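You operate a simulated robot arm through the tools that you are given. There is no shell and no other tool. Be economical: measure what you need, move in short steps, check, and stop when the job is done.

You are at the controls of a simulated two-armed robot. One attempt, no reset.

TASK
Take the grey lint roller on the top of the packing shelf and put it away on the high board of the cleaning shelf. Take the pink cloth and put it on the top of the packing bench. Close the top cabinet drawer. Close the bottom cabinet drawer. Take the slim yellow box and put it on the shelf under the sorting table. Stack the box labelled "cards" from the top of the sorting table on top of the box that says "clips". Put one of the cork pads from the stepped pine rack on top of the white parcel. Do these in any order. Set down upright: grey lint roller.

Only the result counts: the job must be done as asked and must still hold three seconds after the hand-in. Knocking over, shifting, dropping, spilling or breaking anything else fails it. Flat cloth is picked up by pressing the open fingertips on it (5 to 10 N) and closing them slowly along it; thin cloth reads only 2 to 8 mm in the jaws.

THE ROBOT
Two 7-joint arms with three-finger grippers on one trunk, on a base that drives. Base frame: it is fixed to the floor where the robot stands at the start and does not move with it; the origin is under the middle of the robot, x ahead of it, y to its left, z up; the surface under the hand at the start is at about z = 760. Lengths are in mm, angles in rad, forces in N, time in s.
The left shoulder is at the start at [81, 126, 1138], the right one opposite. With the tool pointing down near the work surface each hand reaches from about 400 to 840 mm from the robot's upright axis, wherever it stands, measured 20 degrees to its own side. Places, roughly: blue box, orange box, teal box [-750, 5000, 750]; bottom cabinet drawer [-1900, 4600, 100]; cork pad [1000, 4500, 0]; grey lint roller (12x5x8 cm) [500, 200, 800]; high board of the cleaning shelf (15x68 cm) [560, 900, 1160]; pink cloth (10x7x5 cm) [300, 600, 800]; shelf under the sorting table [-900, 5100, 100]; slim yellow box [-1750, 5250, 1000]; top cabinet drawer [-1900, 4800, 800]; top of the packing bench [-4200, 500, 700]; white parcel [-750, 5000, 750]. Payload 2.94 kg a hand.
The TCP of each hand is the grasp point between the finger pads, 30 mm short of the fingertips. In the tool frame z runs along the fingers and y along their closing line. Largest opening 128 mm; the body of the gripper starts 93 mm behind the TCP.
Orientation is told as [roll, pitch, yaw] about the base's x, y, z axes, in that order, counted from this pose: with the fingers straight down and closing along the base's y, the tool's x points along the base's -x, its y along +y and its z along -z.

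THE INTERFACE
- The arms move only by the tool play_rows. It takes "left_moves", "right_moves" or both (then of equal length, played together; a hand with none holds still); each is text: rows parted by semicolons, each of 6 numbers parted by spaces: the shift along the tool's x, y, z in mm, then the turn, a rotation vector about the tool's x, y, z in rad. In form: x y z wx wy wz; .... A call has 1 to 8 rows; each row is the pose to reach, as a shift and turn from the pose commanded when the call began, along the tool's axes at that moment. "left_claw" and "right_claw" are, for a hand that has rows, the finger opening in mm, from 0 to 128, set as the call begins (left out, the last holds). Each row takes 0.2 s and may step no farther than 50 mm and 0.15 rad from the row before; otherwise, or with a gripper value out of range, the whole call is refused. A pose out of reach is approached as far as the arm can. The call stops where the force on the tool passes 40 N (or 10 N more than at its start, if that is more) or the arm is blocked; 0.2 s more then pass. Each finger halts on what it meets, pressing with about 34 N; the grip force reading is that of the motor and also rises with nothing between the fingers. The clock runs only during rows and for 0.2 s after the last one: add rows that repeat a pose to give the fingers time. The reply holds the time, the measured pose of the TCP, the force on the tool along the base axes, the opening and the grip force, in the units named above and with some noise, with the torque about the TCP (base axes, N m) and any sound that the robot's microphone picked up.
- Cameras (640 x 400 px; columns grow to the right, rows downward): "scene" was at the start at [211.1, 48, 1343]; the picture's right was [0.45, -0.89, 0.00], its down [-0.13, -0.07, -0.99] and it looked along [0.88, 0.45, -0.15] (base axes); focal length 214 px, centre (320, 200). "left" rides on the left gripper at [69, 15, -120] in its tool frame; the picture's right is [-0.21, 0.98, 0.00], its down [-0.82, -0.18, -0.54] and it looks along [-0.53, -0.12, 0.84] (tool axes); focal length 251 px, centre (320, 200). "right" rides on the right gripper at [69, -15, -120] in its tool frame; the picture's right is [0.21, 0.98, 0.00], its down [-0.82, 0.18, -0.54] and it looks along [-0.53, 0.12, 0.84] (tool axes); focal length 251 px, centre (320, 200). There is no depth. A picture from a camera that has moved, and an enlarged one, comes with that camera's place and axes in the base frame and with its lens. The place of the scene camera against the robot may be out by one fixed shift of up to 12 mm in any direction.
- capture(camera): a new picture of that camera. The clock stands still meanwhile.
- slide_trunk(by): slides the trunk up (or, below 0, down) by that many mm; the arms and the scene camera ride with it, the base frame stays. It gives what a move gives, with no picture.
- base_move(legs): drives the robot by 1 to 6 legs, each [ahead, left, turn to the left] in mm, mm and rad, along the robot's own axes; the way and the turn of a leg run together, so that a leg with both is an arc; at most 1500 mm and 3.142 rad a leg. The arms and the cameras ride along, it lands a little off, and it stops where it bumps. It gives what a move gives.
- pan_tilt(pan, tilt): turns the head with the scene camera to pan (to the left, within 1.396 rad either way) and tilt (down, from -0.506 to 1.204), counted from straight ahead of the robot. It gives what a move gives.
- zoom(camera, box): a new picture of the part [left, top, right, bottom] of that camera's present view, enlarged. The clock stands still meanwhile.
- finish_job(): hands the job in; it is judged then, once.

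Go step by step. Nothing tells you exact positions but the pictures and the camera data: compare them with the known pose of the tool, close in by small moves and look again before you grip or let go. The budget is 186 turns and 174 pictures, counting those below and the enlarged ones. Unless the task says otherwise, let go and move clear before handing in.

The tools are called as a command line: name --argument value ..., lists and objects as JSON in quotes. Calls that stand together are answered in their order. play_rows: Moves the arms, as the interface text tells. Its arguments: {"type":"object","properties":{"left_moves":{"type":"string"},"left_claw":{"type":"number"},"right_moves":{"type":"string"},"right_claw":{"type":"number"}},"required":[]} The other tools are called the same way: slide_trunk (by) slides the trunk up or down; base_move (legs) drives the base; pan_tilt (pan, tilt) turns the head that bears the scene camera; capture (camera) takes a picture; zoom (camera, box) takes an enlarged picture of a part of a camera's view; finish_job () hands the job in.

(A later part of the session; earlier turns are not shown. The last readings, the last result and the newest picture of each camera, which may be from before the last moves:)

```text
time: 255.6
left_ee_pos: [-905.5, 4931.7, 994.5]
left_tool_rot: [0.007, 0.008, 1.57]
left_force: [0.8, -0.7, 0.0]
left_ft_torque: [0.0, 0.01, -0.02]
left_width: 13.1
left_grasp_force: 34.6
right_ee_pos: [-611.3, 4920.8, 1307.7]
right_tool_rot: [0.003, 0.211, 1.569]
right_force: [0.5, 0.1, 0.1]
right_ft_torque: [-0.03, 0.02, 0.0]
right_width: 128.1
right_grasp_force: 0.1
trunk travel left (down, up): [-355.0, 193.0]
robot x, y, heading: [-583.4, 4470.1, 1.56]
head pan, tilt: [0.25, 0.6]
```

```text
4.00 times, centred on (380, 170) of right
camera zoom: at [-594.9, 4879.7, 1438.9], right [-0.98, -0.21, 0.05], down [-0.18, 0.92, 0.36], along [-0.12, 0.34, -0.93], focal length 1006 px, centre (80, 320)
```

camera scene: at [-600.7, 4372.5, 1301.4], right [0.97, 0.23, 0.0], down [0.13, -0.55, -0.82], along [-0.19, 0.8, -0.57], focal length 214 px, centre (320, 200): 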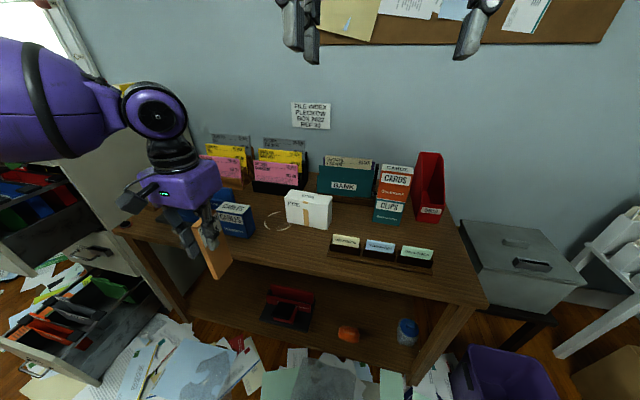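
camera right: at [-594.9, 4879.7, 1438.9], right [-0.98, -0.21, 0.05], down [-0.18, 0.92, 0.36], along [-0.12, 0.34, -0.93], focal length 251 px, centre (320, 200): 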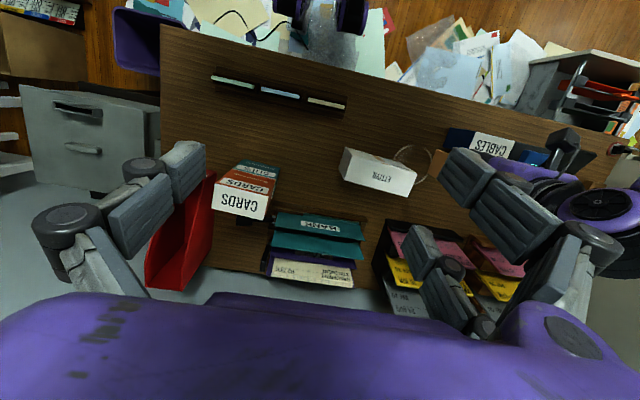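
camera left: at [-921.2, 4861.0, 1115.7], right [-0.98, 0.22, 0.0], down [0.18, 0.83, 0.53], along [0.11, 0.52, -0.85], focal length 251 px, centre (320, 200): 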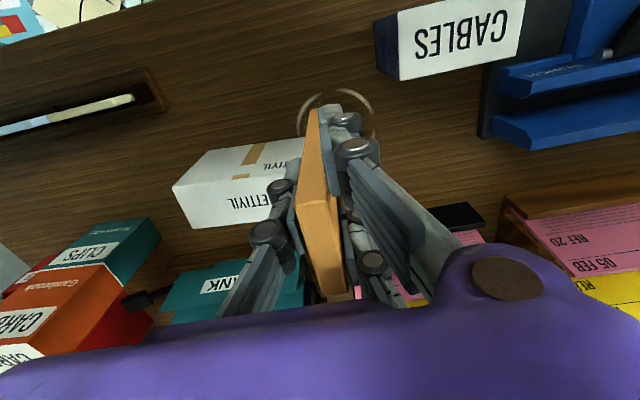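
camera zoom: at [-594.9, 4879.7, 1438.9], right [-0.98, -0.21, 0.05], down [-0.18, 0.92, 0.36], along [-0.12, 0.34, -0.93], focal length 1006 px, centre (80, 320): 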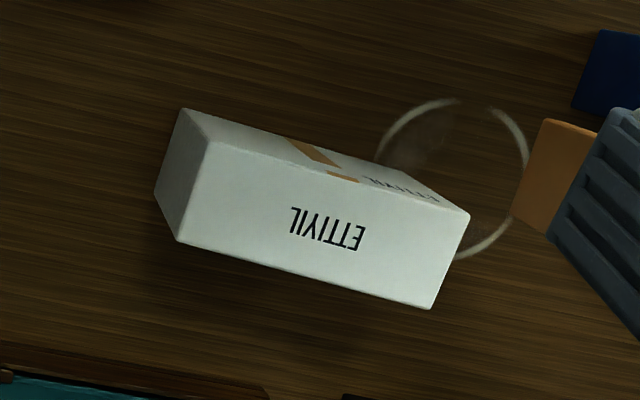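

Parcel top: centre about (-800, 5003), ~165×63 mm. I'll lay the pad along its length: tilt the hand left so the pad's far end points down-right at ~25°, starting at a safe height.

play_rows --left_moves "-8 -7 -5 0.142 0 0; -16 -14 -10 0.284 0 0; -24 -21 -15 0.426 0 0; -33 -28 -20 0.568 0 0; -42 -35 -20 0.71 0 0; -50 -42 -20 0.852 0 0; -58 -48 -20 0.994 0 0; -66 -55 -20 1.134 0 0"

zoom --camera "right" --box '[310, 100, 530, 240]'

capture --camera "scene"

```text
time: 257.4
left_ee_pos: [-852.9, 4996.2, 1013.4]
left_tool_rot: [-1.131, 0.009, 1.569]
left_force: [-0.3, -0.3, -0.6]
left_ft_torque: [0.01, 0.03, -0.04]
left_width: 13.3
left_grasp_force: 33.8
right_ee_pos: [-611.9, 4922.3, 1306.7]
right_tool_rot: [0.001, 0.211, 1.569]
right_force: [-0.1, 0.0, 0.5]
right_ft_torque: [-0.01, -0.01, 0.03]
right_width: 127.8
right_grasp_force: 0.1
trunk travel left (down, up): [-355.0, 193.0]
robot x, y, heading: [-584.3, 4471.3, 1.566]
head pan, tilt: [0.25, 0.6]
```

```text
2.86 times, centred on (420, 170) of right
camera zoom: at [-595.3, 4880.5, 1438.6], right [-0.98, -0.21, 0.05], down [-0.18, 0.92, 0.36], along [-0.12, 0.34, -0.93], focal length 718 px, centre (34, 286)
```

zoom: 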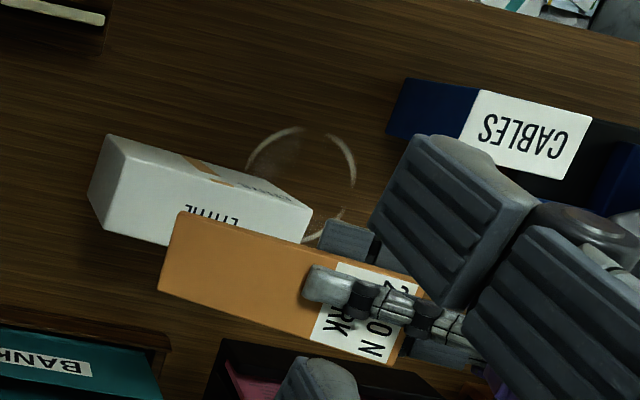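

```text
55 pictures are left
camera scene: at [-600.2, 4687.5, 1301.3], right [0.97, 0.24, 0.0], down [0.14, -0.55, -0.82], along [-0.2, 0.8, -0.57], focal length 214 px, centre (320, 200)
```

scene: 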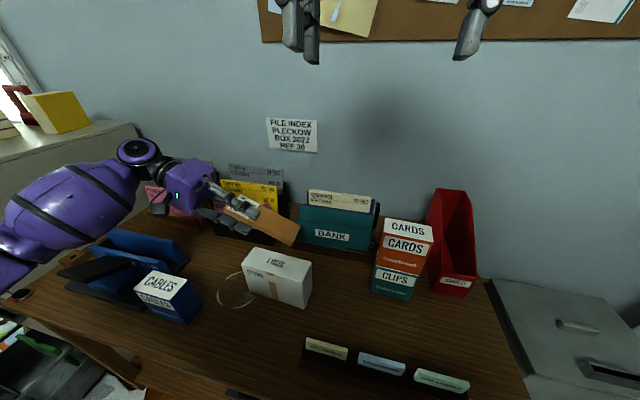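

The pad (≈158×57) is over the parcel. I'll align yaw and move down to just above the parcel's top.

play_rows --left_moves "0 18 18 0 0.024 0.011; 1 37 36 0 0.048 0.022; 1 55 53 0 0.072 0.034"

zoom --camera "right" --box '[310, 100, 530, 240]'

zoom --camera "scene" --box '[150, 170, 350, 330]'

```text
time: 258.2
left_ee_pos: [-827.3, 4996.0, 941.9]
left_tool_rot: [-1.128, 0.009, 1.489]
left_force: [-1.4, 0.3, -1.1]
left_ft_torque: [0.0, 0.03, -0.01]
left_width: 13.2
left_grasp_force: 34.3
right_ee_pos: [-610.8, 4923.1, 1305.5]
right_tool_rot: [0.001, 0.212, 1.569]
right_force: [0.1, 0.2, 0.6]
right_ft_torque: [-0.02, 0.02, 0.04]
right_width: 128.0
right_grasp_force: 0.1
trunk travel left (down, up): [-355.0, 193.0]
robot x, y, heading: [-584.7, 4470.1, 1.564]
head pan, tilt: [0.25, 0.6]
```

```text
2.86 times, centred on (420, 170) of right
camera zoom: at [-594.9, 4880.3, 1438.7], right [-0.98, -0.21, 0.05], down [-0.18, 0.92, 0.36], along [-0.12, 0.34, -0.93], focal length 718 px, centre (34, 286)
```

zoom: 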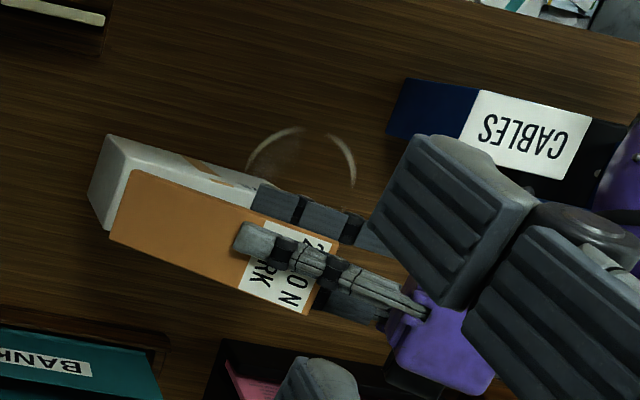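

```text
2.50 times, centred on (250, 250) of scene
camera zoom: at [-599.9, 4687.3, 1301.4], right [0.97, 0.24, 0.0], down [0.14, -0.55, -0.82], along [-0.2, 0.8, -0.57], focal length 536 px, centre (495, 75)
```

zoom: 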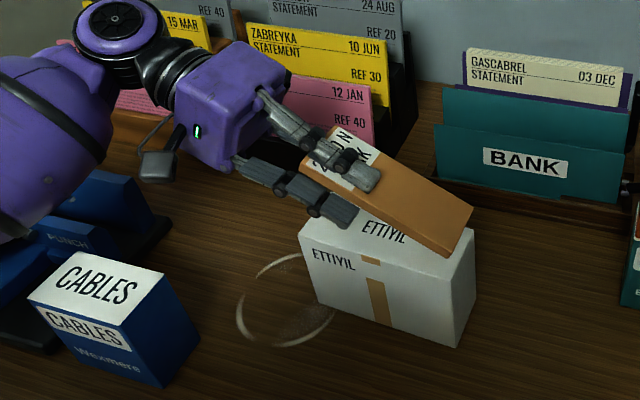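

Alignment looks good. Lowering in small steps until the far end touches.

play_rows --left_moves "2 3.6 1.7 0 0 0; 3 7.2 3.4 0 0 0; 3 10.9 5 0 0 0"

zoom --camera "scene" --box '[230, 210, 350, 310]'

```text
time: 259.0
left_ee_pos: [-826.8, 4992.5, 930.1]
left_tool_rot: [-1.129, 0.008, 1.491]
left_force: [0.4, -0.5, -0.6]
left_ft_torque: [0.0, 0.03, -0.05]
left_width: 13.1
left_grasp_force: 34.1
right_ee_pos: [-610.9, 4923.4, 1305.6]
right_tool_rot: [0.002, 0.211, 1.567]
right_force: [0.5, -0.1, 0.3]
right_ft_torque: [-0.04, 0.0, 0.0]
right_width: 127.8
right_grasp_force: 0.0
trunk travel left (down, up): [-355.0, 193.0]
robot x, y, heading: [-585.5, 4472.5, 1.569]
head pan, tilt: [0.25, 0.6]
```

```text
4.00 times, centred on (290, 260) of scene
camera zoom: at [-599.9, 4686.9, 1301.4], right [0.97, 0.24, 0.0], down [0.14, -0.55, -0.83], along [-0.2, 0.8, -0.56], focal length 858 px, centre (440, -40)
```

zoom: 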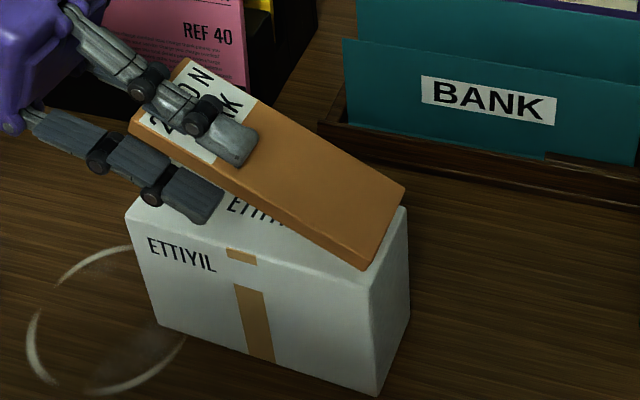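

Gap of roughly 10 mm left. Shift 8 mm left and continue down gently.

play_rows --left_moves "0 3.4 -7.2 0 0 0; 0 7 -5.5 0 0 0; 0 10.6 -3.8 0 0 0; 0 14.3 -2.2 0 0 0"

zoom --camera "scene" --box '[230, 210, 350, 310]'

```text
time: 260.0
left_ee_pos: [-833.7, 4993.0, 919.6]
left_tool_rot: [-1.129, 0.009, 1.49]
left_force: [-0.2, -0.1, -0.3]
left_ft_torque: [-0.05, 0.05, 0.02]
left_width: 13.3
left_grasp_force: 34.1
right_ee_pos: [-611.1, 4921.9, 1305.7]
right_tool_rot: [0.003, 0.212, 1.569]
right_force: [-0.4, -0.5, 0.2]
right_ft_torque: [0.01, 0.04, -0.02]
right_width: 127.9
right_grasp_force: 0.1
trunk travel left (down, up): [-355.0, 193.0]
robot x, y, heading: [-585.6, 4470.9, 1.566]
head pan, tilt: [0.25, 0.6]
```

```text
4.00 times, centred on (290, 260) of scene
camera zoom: at [-600.0, 4687.0, 1301.4], right [0.97, 0.24, 0.0], down [0.14, -0.55, -0.83], along [-0.2, 0.8, -0.56], focal length 858 px, centre (440, -40)
```

zoom: 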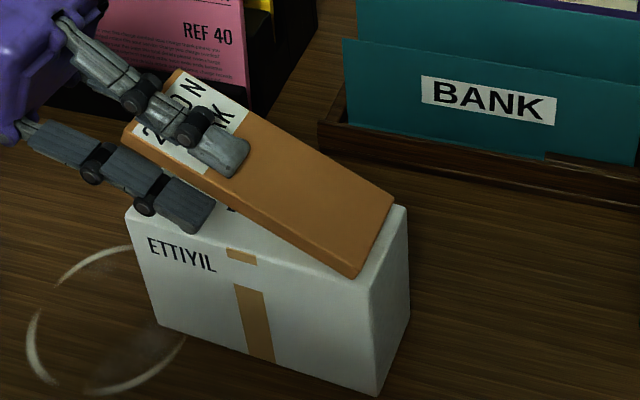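

play_rows --left_moves "0 2.7 1.3 0 0 0; 0 5.4 2.5 0 0 0"

play_rows --left_moves "0 2.2 1.1 0 0 0; 0 3.6 1.7 0 0 0"

zoom --camera "scene" --box '[230, 210, 350, 310]'

```text
time: 260.6
left_ee_pos: [-835.2, 4993.5, 914.8]
left_tool_rot: [-1.132, 0.003, 1.493]
left_force: [-5.7, 2.1, 12.7]
left_ft_torque: [0.06, -1.15, 0.19]
left_width: 13.5
left_grasp_force: 34.3
right_ee_pos: [-610.9, 4920.3, 1307.6]
right_tool_rot: [0.002, 0.209, 1.569]
right_force: [0.1, 0.0, 0.2]
right_ft_torque: [0.01, 0.0, 0.0]
right_width: 128.2
right_grasp_force: 0.0
trunk travel left (down, up): [-355.0, 193.0]
robot x, y, heading: [-584.0, 4469.6, 1.563]
head pan, tilt: [0.25, 0.6]
```

```text
time: 261.2
left_ee_pos: [-834.3, 4992.1, 911.4]
left_tool_rot: [-1.134, 0.003, 1.491]
left_force: [-8.1, 4.1, 24.3]
left_ft_torque: [0.18, -2.33, 0.5]
left_width: 15.1
left_grasp_force: 34.0
right_ee_pos: [-610.8, 4920.9, 1306.9]
right_tool_rot: [0.001, 0.209, 1.568]
right_force: [-0.4, 0.4, -1.1]
right_ft_torque: [0.03, 0.01, -0.02]
right_width: 127.9
right_grasp_force: 0.1
trunk travel left (down, up): [-355.0, 193.0]
robot x, y, heading: [-587.2, 4472.0, 1.562]
head pan, tilt: [0.25, 0.6]
```

```text
4.00 times, centred on (290, 260) of scene
camera zoom: at [-600.3, 4685.7, 1301.7], right [0.97, 0.24, 0.0], down [0.14, -0.55, -0.83], along [-0.2, 0.8, -0.56], focal length 858 px, centre (440, -40)
```

zoom: 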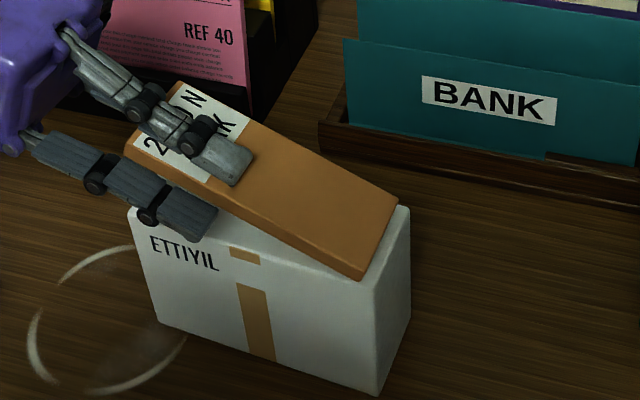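

Contact at TCP z≈913, so the parcel top is at ≈859. Releasing here would leave digits under the pad, so I'll lift, flatten the tilt to ~10°, and shift left so the lower digits end up just off the parcel's left end.

play_rows --left_moves "0 -18 -8 0 0 0; 0 -36 -17 0 0 0; 2 -22 -45 0.08 0 0; 4 -4 -75 0.16 0 0; 5 9 -92 0.262 0 0; 5 26 -84 0.262 0 0; 5 42 -76 0.262 0 0"

zoom --camera "right" --box '[310, 100, 530, 240]'

zoom --camera "scene" --box '[130, 170, 350, 330]'

```text
time: 262.8
left_ee_pos: [-922.3, 4994.6, 904.1]
left_tool_rot: [-1.392, 0.007, 1.488]
left_force: [-0.1, 0.2, -0.6]
left_ft_torque: [0.02, 0.06, 0.01]
left_width: 13.3
left_grasp_force: 33.6
right_ee_pos: [-610.8, 4922.4, 1306.7]
right_tool_rot: [0.002, 0.212, 1.567]
right_force: [0.2, 0.1, 0.8]
right_ft_torque: [-0.02, 0.01, -0.02]
right_width: 127.8
right_grasp_force: 0.0
trunk travel left (down, up): [-355.0, 193.0]
robot x, y, heading: [-582.6, 4470.5, 1.567]
head pan, tilt: [0.25, 0.6]
```

```text
2.86 times, centred on (420, 170) of right
camera zoom: at [-595.1, 4880.0, 1438.8], right [-0.98, -0.21, 0.05], down [-0.18, 0.92, 0.36], along [-0.12, 0.34, -0.93], focal length 718 px, centre (34, 286)
```

zoom: 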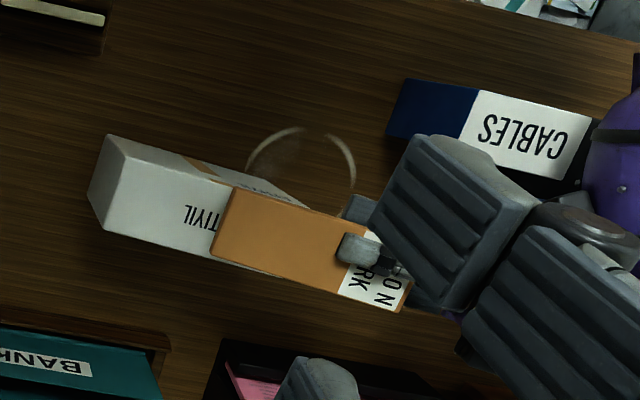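

```text
2.50 times, centred on (240, 250) of scene
camera zoom: at [-600.1, 4687.1, 1301.4], right [0.97, 0.24, 0.0], down [0.14, -0.55, -0.82], along [-0.2, 0.8, -0.57], focal length 536 px, centre (520, 75)
```

zoom: 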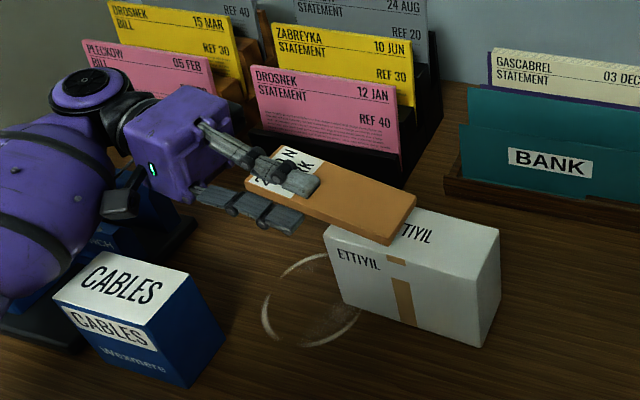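

There is room to go ~10 mm further right. I'll do so and lower until the far end touches.

play_rows --left_moves "0 0 10 0 0 0; 0 6 11 0 0 0; 0 12 12.3 0 0 0; 0 15 13 0 0 0"

zoom --camera "scene" --box '[200, 210, 340, 310]'

```text
time: 263.8
left_ee_pos: [-911.8, 4994.2, 890.1]
left_tool_rot: [-1.387, 0.001, 1.492]
left_force: [-0.3, 0.3, 1.0]
left_ft_torque: [-0.03, -0.09, 0.04]
left_width: 12.7
left_grasp_force: 33.9
right_ee_pos: [-611.7, 4919.8, 1307.0]
right_tool_rot: [0.004, 0.21, 1.569]
right_force: [0.1, 0.4, 0.2]
right_ft_torque: [-0.01, 0.02, 0.05]
right_width: 128.0
right_grasp_force: 0.0
trunk travel left (down, up): [-355.0, 193.0]
robot x, y, heading: [-582.8, 4467.4, 1.568]
head pan, tilt: [0.25, 0.6]
```

```text
4.00 times, centred on (270, 260) of scene
camera zoom: at [-599.5, 4685.3, 1302.0], right [0.97, 0.24, 0.0], down [0.14, -0.55, -0.83], along [-0.2, 0.8, -0.56], focal length 858 px, centre (520, -40)
```

zoom: 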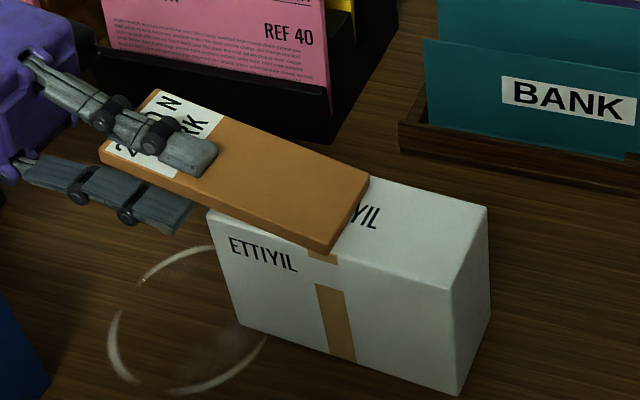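

In place: digits clear of the parcel's end, far end touching. I'll open moderately to let the pad settle flat.

play_rows --left_moves "0 0 0 0 0 0; 0 0 0 0 0 0; 0 0 0 0 0 0" --left_claw 36

zoom --camera "scene" --box '[200, 210, 340, 310]'

```text
time: 264.6
left_ee_pos: [-912.3, 4991.1, 889.3]
left_tool_rot: [-1.387, 0.003, 1.492]
left_force: [-4.6, 1.0, 2.1]
left_ft_torque: [0.08, 0.09, 0.2]
left_width: 36.1
left_grasp_force: 0.0
right_ee_pos: [-609.3, 4919.3, 1306.9]
right_tool_rot: [0.003, 0.209, 1.568]
right_force: [0.4, -0.6, 0.0]
right_ft_torque: [-0.01, 0.05, -0.01]
right_width: 128.0
right_grasp_force: 0.0
trunk travel left (down, up): [-355.0, 193.0]
robot x, y, heading: [-586.3, 4475.5, 1.566]
head pan, tilt: [0.25, 0.6]
```

```text
4.00 times, centred on (270, 260) of scene
camera zoom: at [-598.5, 4684.9, 1301.9], right [0.97, 0.24, 0.0], down [0.14, -0.55, -0.83], along [-0.2, 0.8, -0.56], focal length 858 px, centre (520, -40)
```

zoom: 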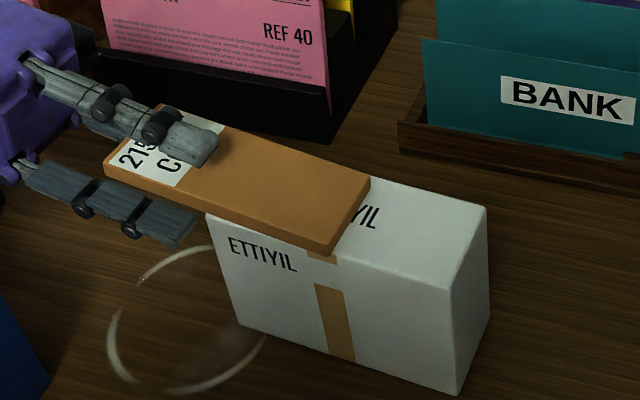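

The pad has settled. I'll withdraw 40 mm to the left, then look.

play_rows --left_moves "0 2 -10 0 0 0; 0 5 -25 0 0 0; 0 8 -42 0 0 0"

zoom --camera "scene" --box '[180, 200, 340, 310]'

```text
time: 265.4
left_ee_pos: [-952.8, 4998.9, 884.8]
left_tool_rot: [-1.395, 0.011, 1.487]
left_force: [-0.7, 0.4, -0.3]
left_ft_torque: [0.01, -0.05, 0.01]
left_width: 36.3
left_grasp_force: 0.1
right_ee_pos: [-612.0, 4923.1, 1305.0]
right_tool_rot: [0.002, 0.213, 1.569]
right_force: [-0.1, -0.7, 0.4]
right_ft_torque: [-0.02, -0.02, 0.0]
right_width: 127.9
right_grasp_force: 0.0
trunk travel left (down, up): [-355.0, 193.0]
robot x, y, heading: [-586.1, 4473.8, 1.567]
head pan, tilt: [0.25, 0.6]
```

```text
3.64 times, centred on (260, 255) of scene
camera zoom: at [-600.1, 4688.1, 1301.0], right [0.97, 0.24, 0.0], down [0.14, -0.55, -0.82], along [-0.2, 0.8, -0.57], focal length 780 px, centre (538, 0)
```

zoom: 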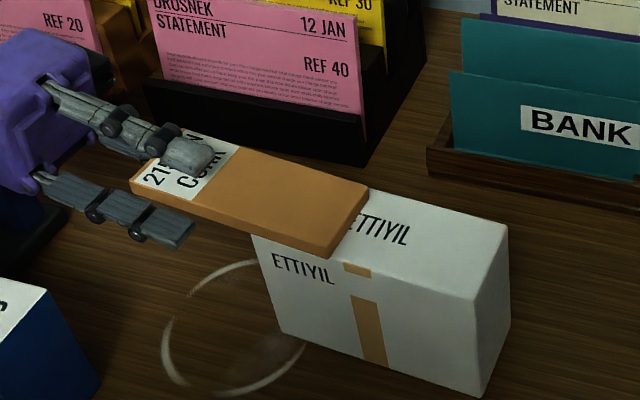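

The pad was dragged a bit but stayed. I'll regrip it with only the fingertips, move it right ~36 mm, and release again with the digits lower.

play_rows --left_moves "0 0 0 0 0 0; 0 0 0 0 0 0; 0 0 0 0 0 0" --left_claw 0

play_rows --left_moves "0 -5 -1 0 0 0; 0 -7 10 0 0 0; 0 -9 22 0 0 0; 0 -11 35 0 0 0"

zoom --camera "scene" --box '[180, 200, 340, 310]'

```text
time: 266.2
left_ee_pos: [-954.0, 4997.6, 887.7]
left_tool_rot: [-1.394, 0.007, 1.488]
left_force: [2.4, -2.0, 8.8]
left_ft_torque: [-0.28, -1.21, -0.23]
left_width: 13.0
left_grasp_force: 33.6
right_ee_pos: [-611.0, 4920.7, 1307.9]
right_tool_rot: [0.002, 0.21, 1.568]
right_force: [-0.3, 1.0, -0.1]
right_ft_torque: [-0.02, -0.01, -0.04]
right_width: 128.3
right_grasp_force: 0.1
trunk travel left (down, up): [-355.0, 193.0]
robot x, y, heading: [-583.6, 4473.6, 1.569]
head pan, tilt: [0.25, 0.6]
```

```text
time: 267.2
left_ee_pos: [-917.9, 4993.6, 892.1]
left_tool_rot: [-1.391, 0.006, 1.49]
left_force: [-1.3, 0.0, 0.6]
left_ft_torque: [-0.03, -0.08, -0.04]
left_width: 12.1
left_grasp_force: 33.8
right_ee_pos: [-610.6, 4921.1, 1308.4]
right_tool_rot: [0.002, 0.208, 1.568]
right_force: [-0.1, -1.0, 0.2]
right_ft_torque: [0.02, -0.03, 0.02]
right_width: 128.0
right_grasp_force: 0.1
trunk travel left (down, up): [-355.0, 193.0]
robot x, y, heading: [-582.1, 4471.5, 1.568]
head pan, tilt: [0.25, 0.6]
```

```text
3.64 times, centred on (260, 255) of scene
camera zoom: at [-599.4, 4685.9, 1301.7], right [0.97, 0.24, 0.0], down [0.14, -0.55, -0.83], along [-0.2, 0.8, -0.56], focal length 780 px, centre (538, 0)
```

zoom: 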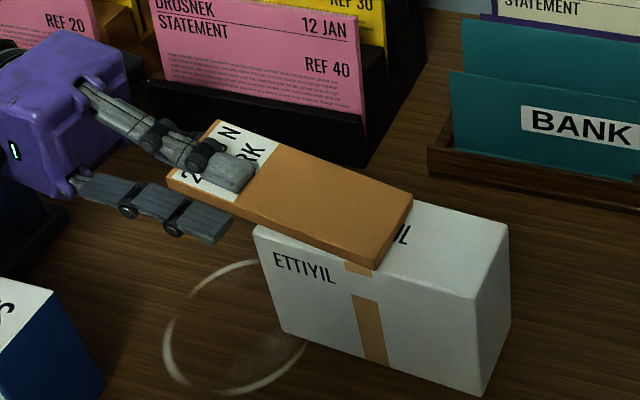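

Now flatten to ~5° and lower onto the parcel, then open and drop the digits clear.

play_rows --left_moves "0 5 2 0.03 0 0; 0 10 4 0.06 0 0; 0 13.2 5.5 0.087 0 0"

play_rows --left_moves "0 0 0 0 0 0; 0 0 0 0 0 0; 0 4 0 0 0 0; 0 4 0 0 0 0" --left_claw 44

zoom --camera "scene" --box '[180, 200, 340, 310]'

```text
time: 268.0
left_ee_pos: [-923.1, 4992.3, 897.0]
left_tool_rot: [-1.447, -0.026, 1.498]
left_force: [-0.4, -0.4, -0.8]
left_ft_torque: [-0.01, 0.03, 0.03]
left_width: 11.9
left_grasp_force: 34.1
right_ee_pos: [-607.4, 4912.8, 1310.6]
right_tool_rot: [0.006, 0.205, 1.572]
right_force: [-0.1, -0.4, 0.6]
right_ft_torque: [0.02, -0.03, -0.01]
right_width: 128.0
right_grasp_force: 0.1
trunk travel left (down, up): [-355.0, 193.0]
robot x, y, heading: [-584.8, 4473.6, 1.57]
head pan, tilt: [0.25, 0.6]
```

```text
time: 269.0
left_ee_pos: [-921.6, 4992.7, 895.3]
left_tool_rot: [-1.441, -0.029, 1.499]
left_force: [0.6, 0.1, -1.3]
left_ft_torque: [-0.01, -0.03, -0.01]
left_width: 44.2
left_grasp_force: 0.5
right_ee_pos: [-604.3, 4912.0, 1311.0]
right_tool_rot: [0.007, 0.204, 1.57]
right_force: [-0.1, 0.1, 0.3]
right_ft_torque: [-0.01, 0.01, -0.02]
right_width: 127.9
right_grasp_force: 0.1
trunk travel left (down, up): [-355.0, 193.0]
robot x, y, heading: [-584.5, 4468.6, 1.569]
head pan, tilt: [0.25, 0.6]
```

```text
3.64 times, centred on (260, 255) of scene
camera zoom: at [-593.4, 4676.7, 1303.4], right [0.97, 0.24, 0.0], down [0.13, -0.54, -0.83], along [-0.2, 0.81, -0.56], focal length 780 px, centre (538, 0)
```

zoom: 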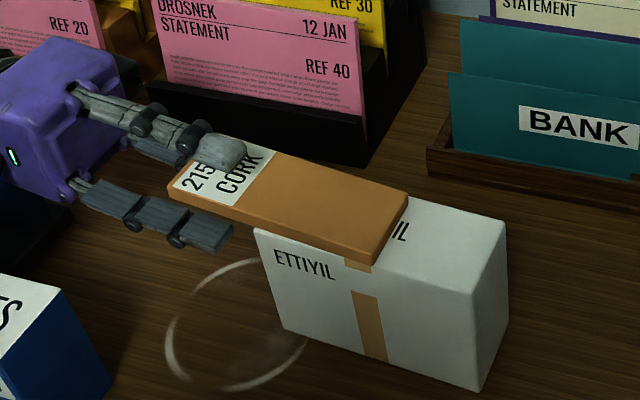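

The trunk is being flexed: the forearm is probably pressing on something. Checking the view before moving.

capture --camera "scene"

capture --camera "left"

```text
42 pictures are left
camera scene: at [-593.4, 4676.7, 1303.4], right [0.97, 0.24, 0.0], down [0.13, -0.54, -0.83], along [-0.2, 0.81, -0.56], focal length 214 px, centre (320, 200)
```

scene: 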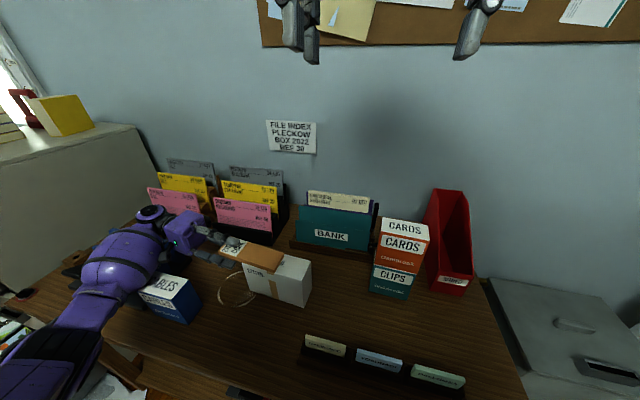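

```text
41 pictures are left
camera left: at [-1048.2, 4929.9, 893.0], right [-0.11, 0.25, -0.96], down [-0.45, 0.85, 0.27], along [0.89, 0.46, 0.02], focal length 251 px, centre (320, 200)
```

left: 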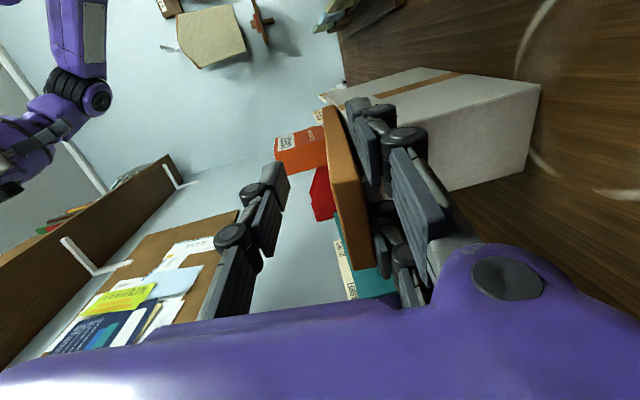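

I'll open wide so the lower digits drop away from the pad, raise a little to relieve the forearm, and slide out left.

play_rows --left_moves "0 0 0 0 0 0; 0 0 0 0 0 0; 0 -5 -1 0 0 0; 0 -9 -8 0 0 0; 0 -12 -22 0 0 0; 0 -13 -42 0 0 0; 0 -14 -66 0 0 0" --left_claw 122

zoom --camera "scene" --box '[120, 180, 340, 330]'

```text
time: 270.6
left_ee_pos: [-979.6, 4998.5, 889.1]
left_tool_rot: [-1.48, 0.011, 1.49]
left_force: [0.7, 0.5, 0.6]
left_ft_torque: [-0.04, 0.02, 0.01]
left_width: 122.2
left_grasp_force: 0.0
right_ee_pos: [-610.2, 4921.3, 1306.6]
right_tool_rot: [0.002, 0.212, 1.571]
right_force: [0.5, 0.4, 0.2]
right_ft_torque: [0.03, 0.02, -0.03]
right_width: 127.9
right_grasp_force: 0.0
trunk travel left (down, up): [-355.0, 193.0]
robot x, y, heading: [-580.7, 4474.9, 1.569]
head pan, tilt: [0.25, 0.6]
```

```text
2.67 times, centred on (230, 255) of scene
camera zoom: at [-598.7, 4686.2, 1301.1], right [0.97, 0.24, 0.0], down [0.14, -0.55, -0.83], along [-0.2, 0.8, -0.56], focal length 572 px, centre (560, 53)
```

zoom: 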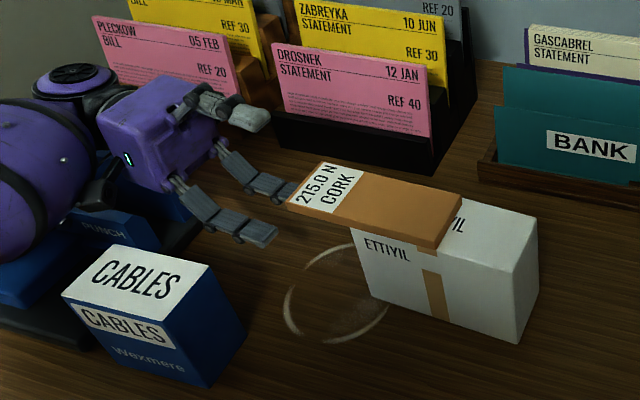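

The pad lies flat but overhangs the left end; I'll close the fingers and push its end about 45 mm to the right for a safe seat.

play_rows --left_moves "0 -20 -15 -0.1 0 0; 0 -38 -24 -0.22 0 0; 0 -38 -24 -0.35 0 0; 0 -38 -24 -0.35 0 0; 0 -14 -21 -0.35 0 0; 0 12 -19 -0.35 0 0" --left_claw 0

zoom --camera "scene" --box '[120, 180, 340, 330]'

```text
time: 272.0
left_ee_pos: [-999.9, 5001.2, 882.2]
left_tool_rot: [-1.13, 0.007, 1.489]
left_force: [0.8, -0.3, -0.3]
left_ft_torque: [-0.01, 0.02, -0.01]
left_width: 0.3
left_grasp_force: 2.8
right_ee_pos: [-611.1, 4920.8, 1306.0]
right_tool_rot: [-0.001, 0.21, 1.569]
right_force: [0.1, -0.3, 0.2]
right_ft_torque: [-0.02, 0.0, 0.0]
right_width: 128.1
right_grasp_force: 0.1
trunk travel left (down, up): [-355.0, 193.0]
robot x, y, heading: [-586.5, 4471.9, 1.568]
head pan, tilt: [0.25, 0.6]
```

```text
2.67 times, centred on (230, 255) of scene
camera zoom: at [-600.1, 4687.2, 1301.4], right [0.97, 0.24, 0.0], down [0.14, -0.55, -0.82], along [-0.2, 0.8, -0.57], focal length 572 px, centre (560, 53)
```

zoom: 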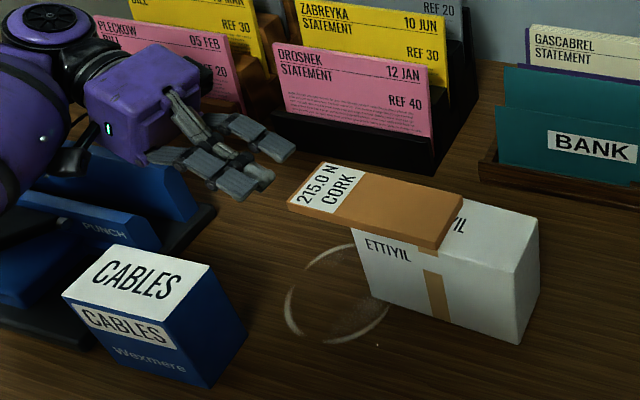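

Pushing gently to the right.

play_rows --left_moves "0 -3.7 15.3 0 0 0; -1 -10 29 0 0 0; -1 -16.5 43 0 0 0; -1 -23 57 0 0 0"

zoom --camera "scene" --box '[120, 180, 340, 330]'

```text
time: 273.0
left_ee_pos: [-938.6, 4997.4, 879.5]
left_tool_rot: [-1.125, 0.007, 1.49]
left_force: [0.5, 0.5, -0.6]
left_ft_torque: [0.05, -0.01, 0.0]
left_width: 0.3
left_grasp_force: 3.0
right_ee_pos: [-611.1, 4920.6, 1306.7]
right_tool_rot: [0.004, 0.213, 1.569]
right_force: [0.4, -0.1, -0.6]
right_ft_torque: [0.01, 0.0, -0.02]
right_width: 128.1
right_grasp_force: 0.0
trunk travel left (down, up): [-355.0, 193.0]
robot x, y, heading: [-584.4, 4473.8, 1.563]
head pan, tilt: [0.25, 0.6]
```

```text
2.67 times, centred on (230, 255) of scene
camera zoom: at [-599.7, 4686.9, 1301.4], right [0.97, 0.24, 0.0], down [0.14, -0.55, -0.83], along [-0.2, 0.8, -0.56], focal length 572 px, centre (560, 53)
```

zoom: 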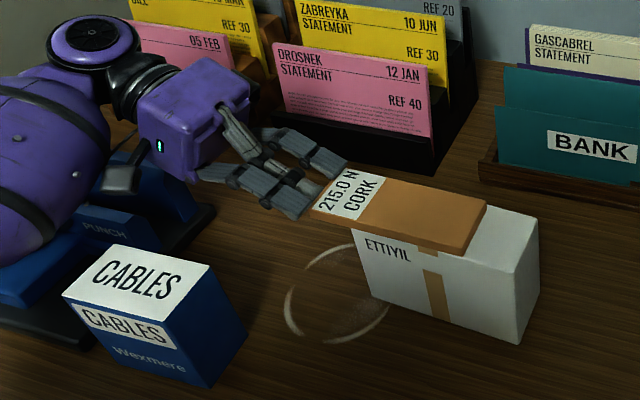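

Working. A further 20 mm push, then retract left and up.

play_rows --left_moves "0 -4 9 0 0 0; 0 -8.5 18.5 0 0 0; 0 -4 9 0 0 0; 0 5 -15 0 0 0; 0 -20 -35 0 0 0; 0 -60 -55 0 0 0; 0 -100 -75 0 0 0; 0 -140 -95 0 0 0"

zoom --camera "scene" --box '[0, 60, 340, 330]'

```text
time: 274.8
left_ee_pos: [-962.6, 5000.3, 1044.3]
left_tool_rot: [-1.128, 0.009, 1.489]
left_force: [1.0, -0.1, 0.4]
left_ft_torque: [-0.02, 0.0, -0.02]
left_width: 0.0
left_grasp_force: 3.3
right_ee_pos: [-609.8, 4921.1, 1305.6]
right_tool_rot: [0.003, 0.212, 1.569]
right_force: [0.0, -0.9, -0.4]
right_ft_torque: [0.03, 0.02, -0.01]
right_width: 128.0
right_grasp_force: 0.1
trunk travel left (down, up): [-355.0, 193.0]
robot x, y, heading: [-587.0, 4469.6, 1.562]
head pan, tilt: [0.25, 0.6]
```

```text
1.48 times, centred on (170, 195) of scene
camera zoom: at [-599.4, 4686.4, 1301.5], right [0.97, 0.24, 0.0], down [0.14, -0.55, -0.83], along [-0.2, 0.8, -0.56], focal length 318 px, centre (542, 207)
```

zoom: 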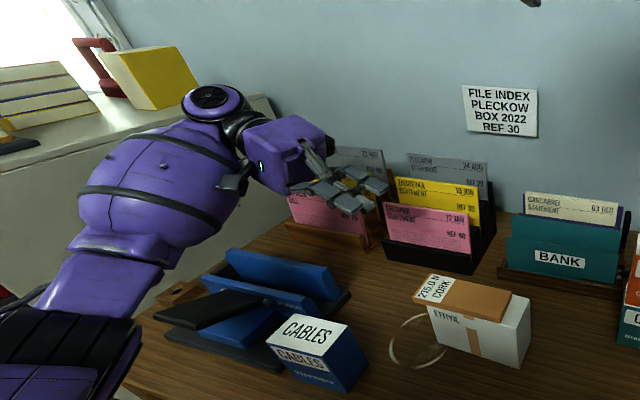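

The pad is securely on the parcel, and the yellow box is visible on the cabinet top. I'll straighten the hand, back off and look at the cabinet.

play_rows --left_moves "0 -10 -10 -0.141 0 0; 0 -20 -20 -0.282 0 0; 0 -20 -20 -0.423 0 0; 0 -20 -20 -0.564 0 0; 0 -20 -20 -0.705 0 0; 0 -20 -20 -0.846 0 0; 0 -20 -20 -0.987 0 0; 0 -20 -20 -1.128 0 0"

base_move --legs '[[-700, 0, 0], [0, 700, 0]]'

pan_tilt --pan 0.45 --tilt 0.5

capture --camera "scene"

```text
time: 276.6
left_ee_pos: [-973.1, 5001.5, 1072.6]
left_tool_rot: [0.002, 0.009, 1.491]
left_force: [0.0, 0.2, 0.6]
left_ft_torque: [-0.03, 0.0, 0.0]
left_width: 0.1
left_grasp_force: 2.9
right_ee_pos: [-610.4, 4922.6, 1306.4]
right_tool_rot: [0.002, 0.213, 1.569]
right_force: [-0.6, -0.8, 0.2]
right_ft_torque: [-0.01, 0.01, 0.03]
right_width: 128.2
right_grasp_force: 0.0
trunk travel left (down, up): [-355.0, 193.0]
robot x, y, heading: [-586.2, 4475.0, 1.566]
head pan, tilt: [0.25, 0.6]
```

```text
time: 286.6
left_ee_pos: [-1697.3, 4288.2, 1072.0]
left_tool_rot: [0.0, 0.009, 1.524]
left_force: [0.0, 0.8, 0.5]
left_ft_torque: [-0.02, 0.0, 0.01]
left_width: 0.0
left_grasp_force: 3.4
right_ee_pos: [-1332.7, 4219.6, 1306.2]
right_tool_rot: [0.002, 0.211, 1.603]
right_force: [0.0, -0.4, -0.7]
right_ft_torque: [0.01, 0.03, 0.01]
right_width: 127.8
right_grasp_force: 0.2
trunk travel left (down, up): [-355.0, 193.0]
robot x, y, heading: [-1291.5, 3771.3, 1.599]
head pan, tilt: [0.25, 0.6]
```

```text
time: 287.3
left_ee_pos: [-1695.4, 4288.2, 1071.6]
left_tool_rot: [0.0, 0.008, 1.524]
left_force: [0.4, 0.0, -0.2]
left_ft_torque: [-0.03, 0.02, 0.0]
left_width: 0.0
left_grasp_force: 3.2
right_ee_pos: [-1331.7, 4219.4, 1306.7]
right_tool_rot: [0.002, 0.211, 1.602]
right_force: [0.0, 0.0, -0.5]
right_ft_torque: [-0.01, 0.01, -0.01]
right_width: 128.1
right_grasp_force: 0.1
trunk travel left (down, up): [-355.0, 193.0]
robot x, y, heading: [-1288.5, 3769.9, 1.602]
head pan, tilt: [0.45, 0.499]
```

```text
36 pictures are left
camera scene: at [-1329.9, 3981.5, 1310.5], right [0.89, 0.46, 0.0], down [0.22, -0.43, -0.88], along [-0.4, 0.78, -0.48], focal length 214 px, centre (320, 200)
```

scene: 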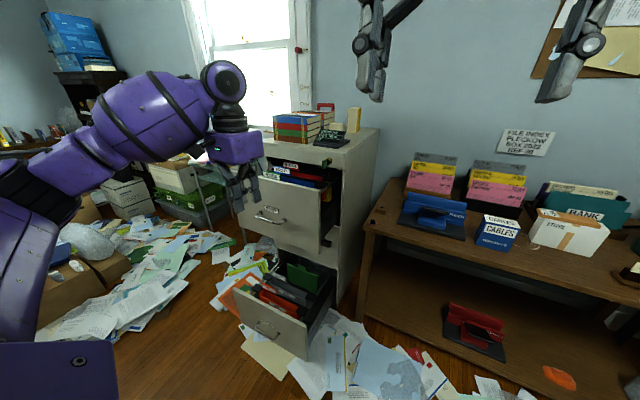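

Cabinet faces -y: top drawer front at y≈4680 (z≈700–870), bottom one at y≈4462 (z≈67–350), cabinet face ≈4822. I'll set the left hand with closed fingers tilted forward at z≈815 and approach the top drawer.

play_rows --left_moves "-13 7 43 0 -0.1 0; -26 15 86 0 -0.2 0; -39 22 129 0 -0.3 0; -52 29 172 0 -0.4 0; -65 36 215 0 -0.5 0; -78 44 257 0 -0.6 0"

base_move --legs '[[0, -40, -0.03], [230, 0, 0]]'

capture --camera "scene"

```text
time: 288.7
left_ee_pos: [-1736.9, 4365.3, 815.1]
left_tool_rot: [0.0, -0.596, 1.522]
left_force: [0.3, -0.1, -0.3]
left_ft_torque: [-0.04, 0.01, 0.01]
left_width: 0.1
left_grasp_force: 3.2
right_ee_pos: [-1333.0, 4220.8, 1306.3]
right_tool_rot: [0.001, 0.212, 1.602]
right_force: [-0.2, -0.3, 0.0]
right_ft_torque: [0.0, 0.01, 0.02]
right_width: 128.1
right_grasp_force: 0.0
trunk travel left (down, up): [-355.0, 193.0]
robot x, y, heading: [-1291.7, 3771.9, 1.6]
head pan, tilt: [0.45, 0.499]
```

```text
time: 291.1
left_ee_pos: [-1677.4, 4609.4, 814.1]
left_tool_rot: [0.0, -0.592, 1.492]
left_force: [-1.6, 0.1, -0.5]
left_ft_torque: [-0.01, 0.02, 0.01]
left_width: 0.1
left_grasp_force: 2.8
right_ee_pos: [-1278.0, 4451.6, 1306.8]
right_tool_rot: [0.002, 0.212, 1.571]
right_force: [-1.1, 1.0, -0.4]
right_ft_torque: [-0.02, 0.03, 0.0]
right_width: 128.2
right_grasp_force: 0.0
trunk travel left (down, up): [-355.0, 193.0]
robot x, y, heading: [-1249.4, 4001.5, 1.565]
head pan, tilt: [0.45, 0.499]
```

```text
35 pictures are left
camera scene: at [-1283.0, 4212.9, 1310.5], right [0.9, 0.43, 0.0], down [0.21, -0.43, -0.88], along [-0.38, 0.79, -0.48], focal length 214 px, centre (320, 200)
```

scene: 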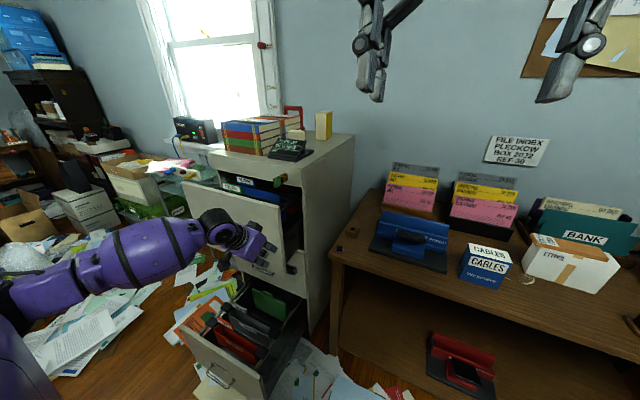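

Re-triangulated: cabinet face at y≈5000, right side x≈-1746; the top drawer front is at ≈4818. My hand is too far right; I'll shift left to x≈-1855 and then push by driving forward.

play_rows --left_moves "0 40 0 0 0 0; 0 80 0 0 0 0"

base_move --legs '[[0, 100, 0], [180, 0, 0]]'

capture --camera "scene"

```text
time: 291.7
left_ee_pos: [-1757.7, 4615.0, 816.5]
left_tool_rot: [0.001, -0.591, 1.493]
left_force: [0.5, 0.1, -0.7]
left_ft_torque: [-0.02, 0.03, -0.06]
left_width: 0.0
left_grasp_force: 3.6
right_ee_pos: [-1277.5, 4451.4, 1305.5]
right_tool_rot: [0.002, 0.212, 1.573]
right_force: [-0.2, -0.4, 1.1]
right_ft_torque: [0.01, 0.01, 0.0]
right_width: 127.9
right_grasp_force: 0.0
trunk travel left (down, up): [-355.0, 193.0]
robot x, y, heading: [-1248.2, 4005.9, 1.567]
head pan, tilt: [0.45, 0.499]
```

```text
time: 292.9
left_ee_pos: [-1797.2, 4617.9, 817.2]
left_tool_rot: [-0.03, -0.6, 1.487]
left_force: [14.4, 1.2, 0.8]
left_ft_torque: [0.25, -0.22, -0.16]
left_width: 0.2
left_grasp_force: 6.0
right_ee_pos: [-1332.5, 4450.5, 1306.0]
right_tool_rot: [0.002, 0.21, 1.568]
right_force: [0.9, -0.5, -0.8]
right_ft_torque: [0.03, -0.02, 0.03]
right_width: 127.7
right_grasp_force: 0.0
trunk travel left (down, up): [-355.0, 193.0]
robot x, y, heading: [-1307.9, 4001.5, 1.562]
head pan, tilt: [0.45, 0.499]
stopped in leg 1: the force on the tool passed its limit at 47 N (the readings are from after the stop); the commanded pose is now the measured one
```

```text
34 pictures are left
camera scene: at [-1339.7, 4212.2, 1310.7], right [0.9, 0.43, 0.0], down [0.2, -0.43, -0.88], along [-0.38, 0.79, -0.48], focal length 214 px, centre (320, 200)
```

scene: 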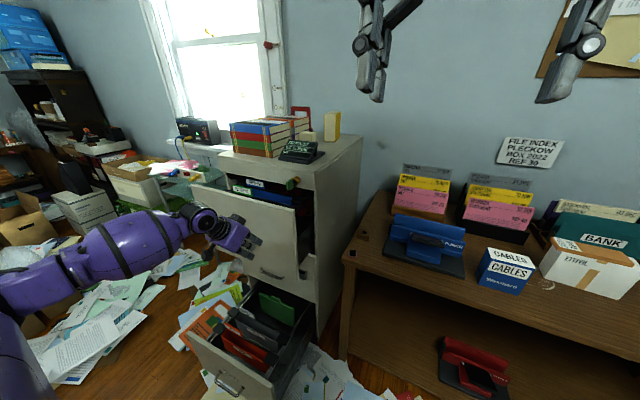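

Something on the left touched the fingers. Zooming in to see the contact.

zoom --camera "scene" --box '[180, 160, 340, 300]'

capture --camera "left"

```text
2.86 times, centred on (260, 230) of scene
camera zoom: at [-1339.7, 4212.2, 1310.7], right [0.9, 0.43, 0.0], down [0.2, -0.43, -0.88], along [-0.38, 0.79, -0.48], focal length 613 px, centre (491, 114)
```

zoom: 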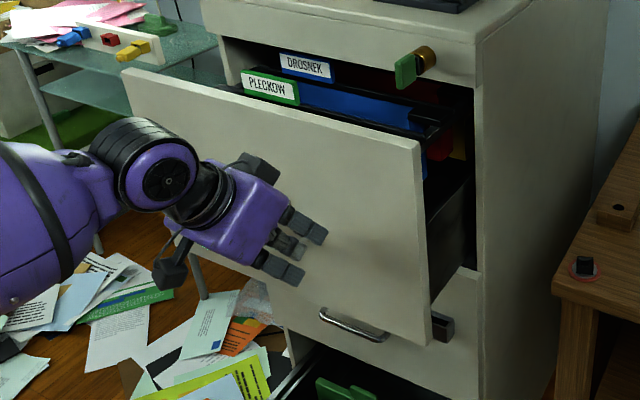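

```text
32 pictures are left
camera left: at [-1827.4, 4493.9, 875.8], right [-0.96, 0.28, 0.1], down [0.19, 0.36, 0.91], along [0.22, 0.89, -0.39], focal length 251 px, centre (320, 200)
```

left: 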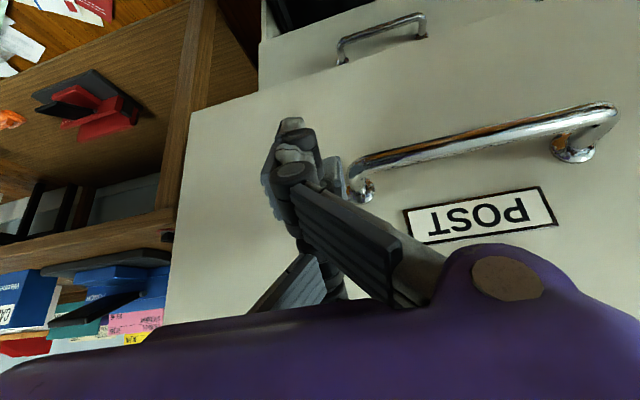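

The fingers are just right of the handle, close to the panel. I'll ease off 12 mm to the right and push forward with the base.

base_move --legs '[[0, -14, 0], [200, 0, 0]]'

base_move --legs '[[200, 0, 0]]'

capture --camera "scene"

```text
time: 294.8
left_ee_pos: [-1786.1, 4768.9, 815.1]
left_tool_rot: [-0.022, -0.577, 1.481]
left_force: [-1.7, -2.0, 1.3]
left_ft_torque: [0.06, 0.01, 0.03]
left_width: 0.0
left_grasp_force: 2.7
right_ee_pos: [-1316.6, 4609.3, 1306.1]
right_tool_rot: [0.003, 0.213, 1.564]
right_force: [0.2, -0.4, 0.0]
right_ft_torque: [-0.01, 0.04, 0.01]
right_width: 128.0
right_grasp_force: 0.1
trunk travel left (down, up): [-355.0, 193.0]
robot x, y, heading: [-1293.5, 4161.1, 1.567]
head pan, tilt: [0.45, 0.499]
stopped in leg 2: the force on the tool passed its limit at 145 N (the readings are from after the stop); the commanded pose is now the measured one
```

```text
time: 295.6
left_ee_pos: [-1789.2, 4769.9, 811.4]
left_tool_rot: [-0.017, -0.557, 1.482]
left_force: [-2.6, -20.8, 11.1]
left_ft_torque: [0.51, -0.15, -0.22]
left_width: 0.0
left_grasp_force: 2.5
right_ee_pos: [-1319.2, 4617.0, 1305.5]
right_tool_rot: [0.001, 0.212, 1.567]
right_force: [-0.1, 0.1, -0.2]
right_ft_torque: [0.0, 0.01, 0.02]
right_width: 128.2
right_grasp_force: 0.0
trunk travel left (down, up): [-355.0, 193.0]
robot x, y, heading: [-1292.2, 4167.5, 1.568]
head pan, tilt: [0.45, 0.499]
stopped in leg 1: the force on the tool passed its limit at 68 N (the readings are from after the stop); the commanded pose is now the measured one
```

```text
31 pictures are left
camera scene: at [-1325.2, 4377.1, 1310.9], right [0.9, 0.43, 0.0], down [0.21, -0.43, -0.88], along [-0.38, 0.79, -0.48], focal length 214 px, centre (320, 200)
```

scene: 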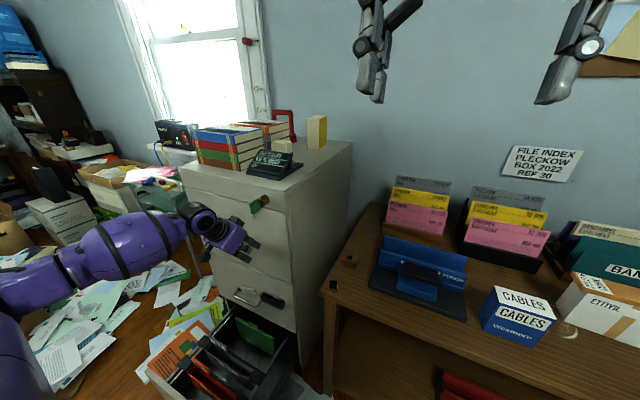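

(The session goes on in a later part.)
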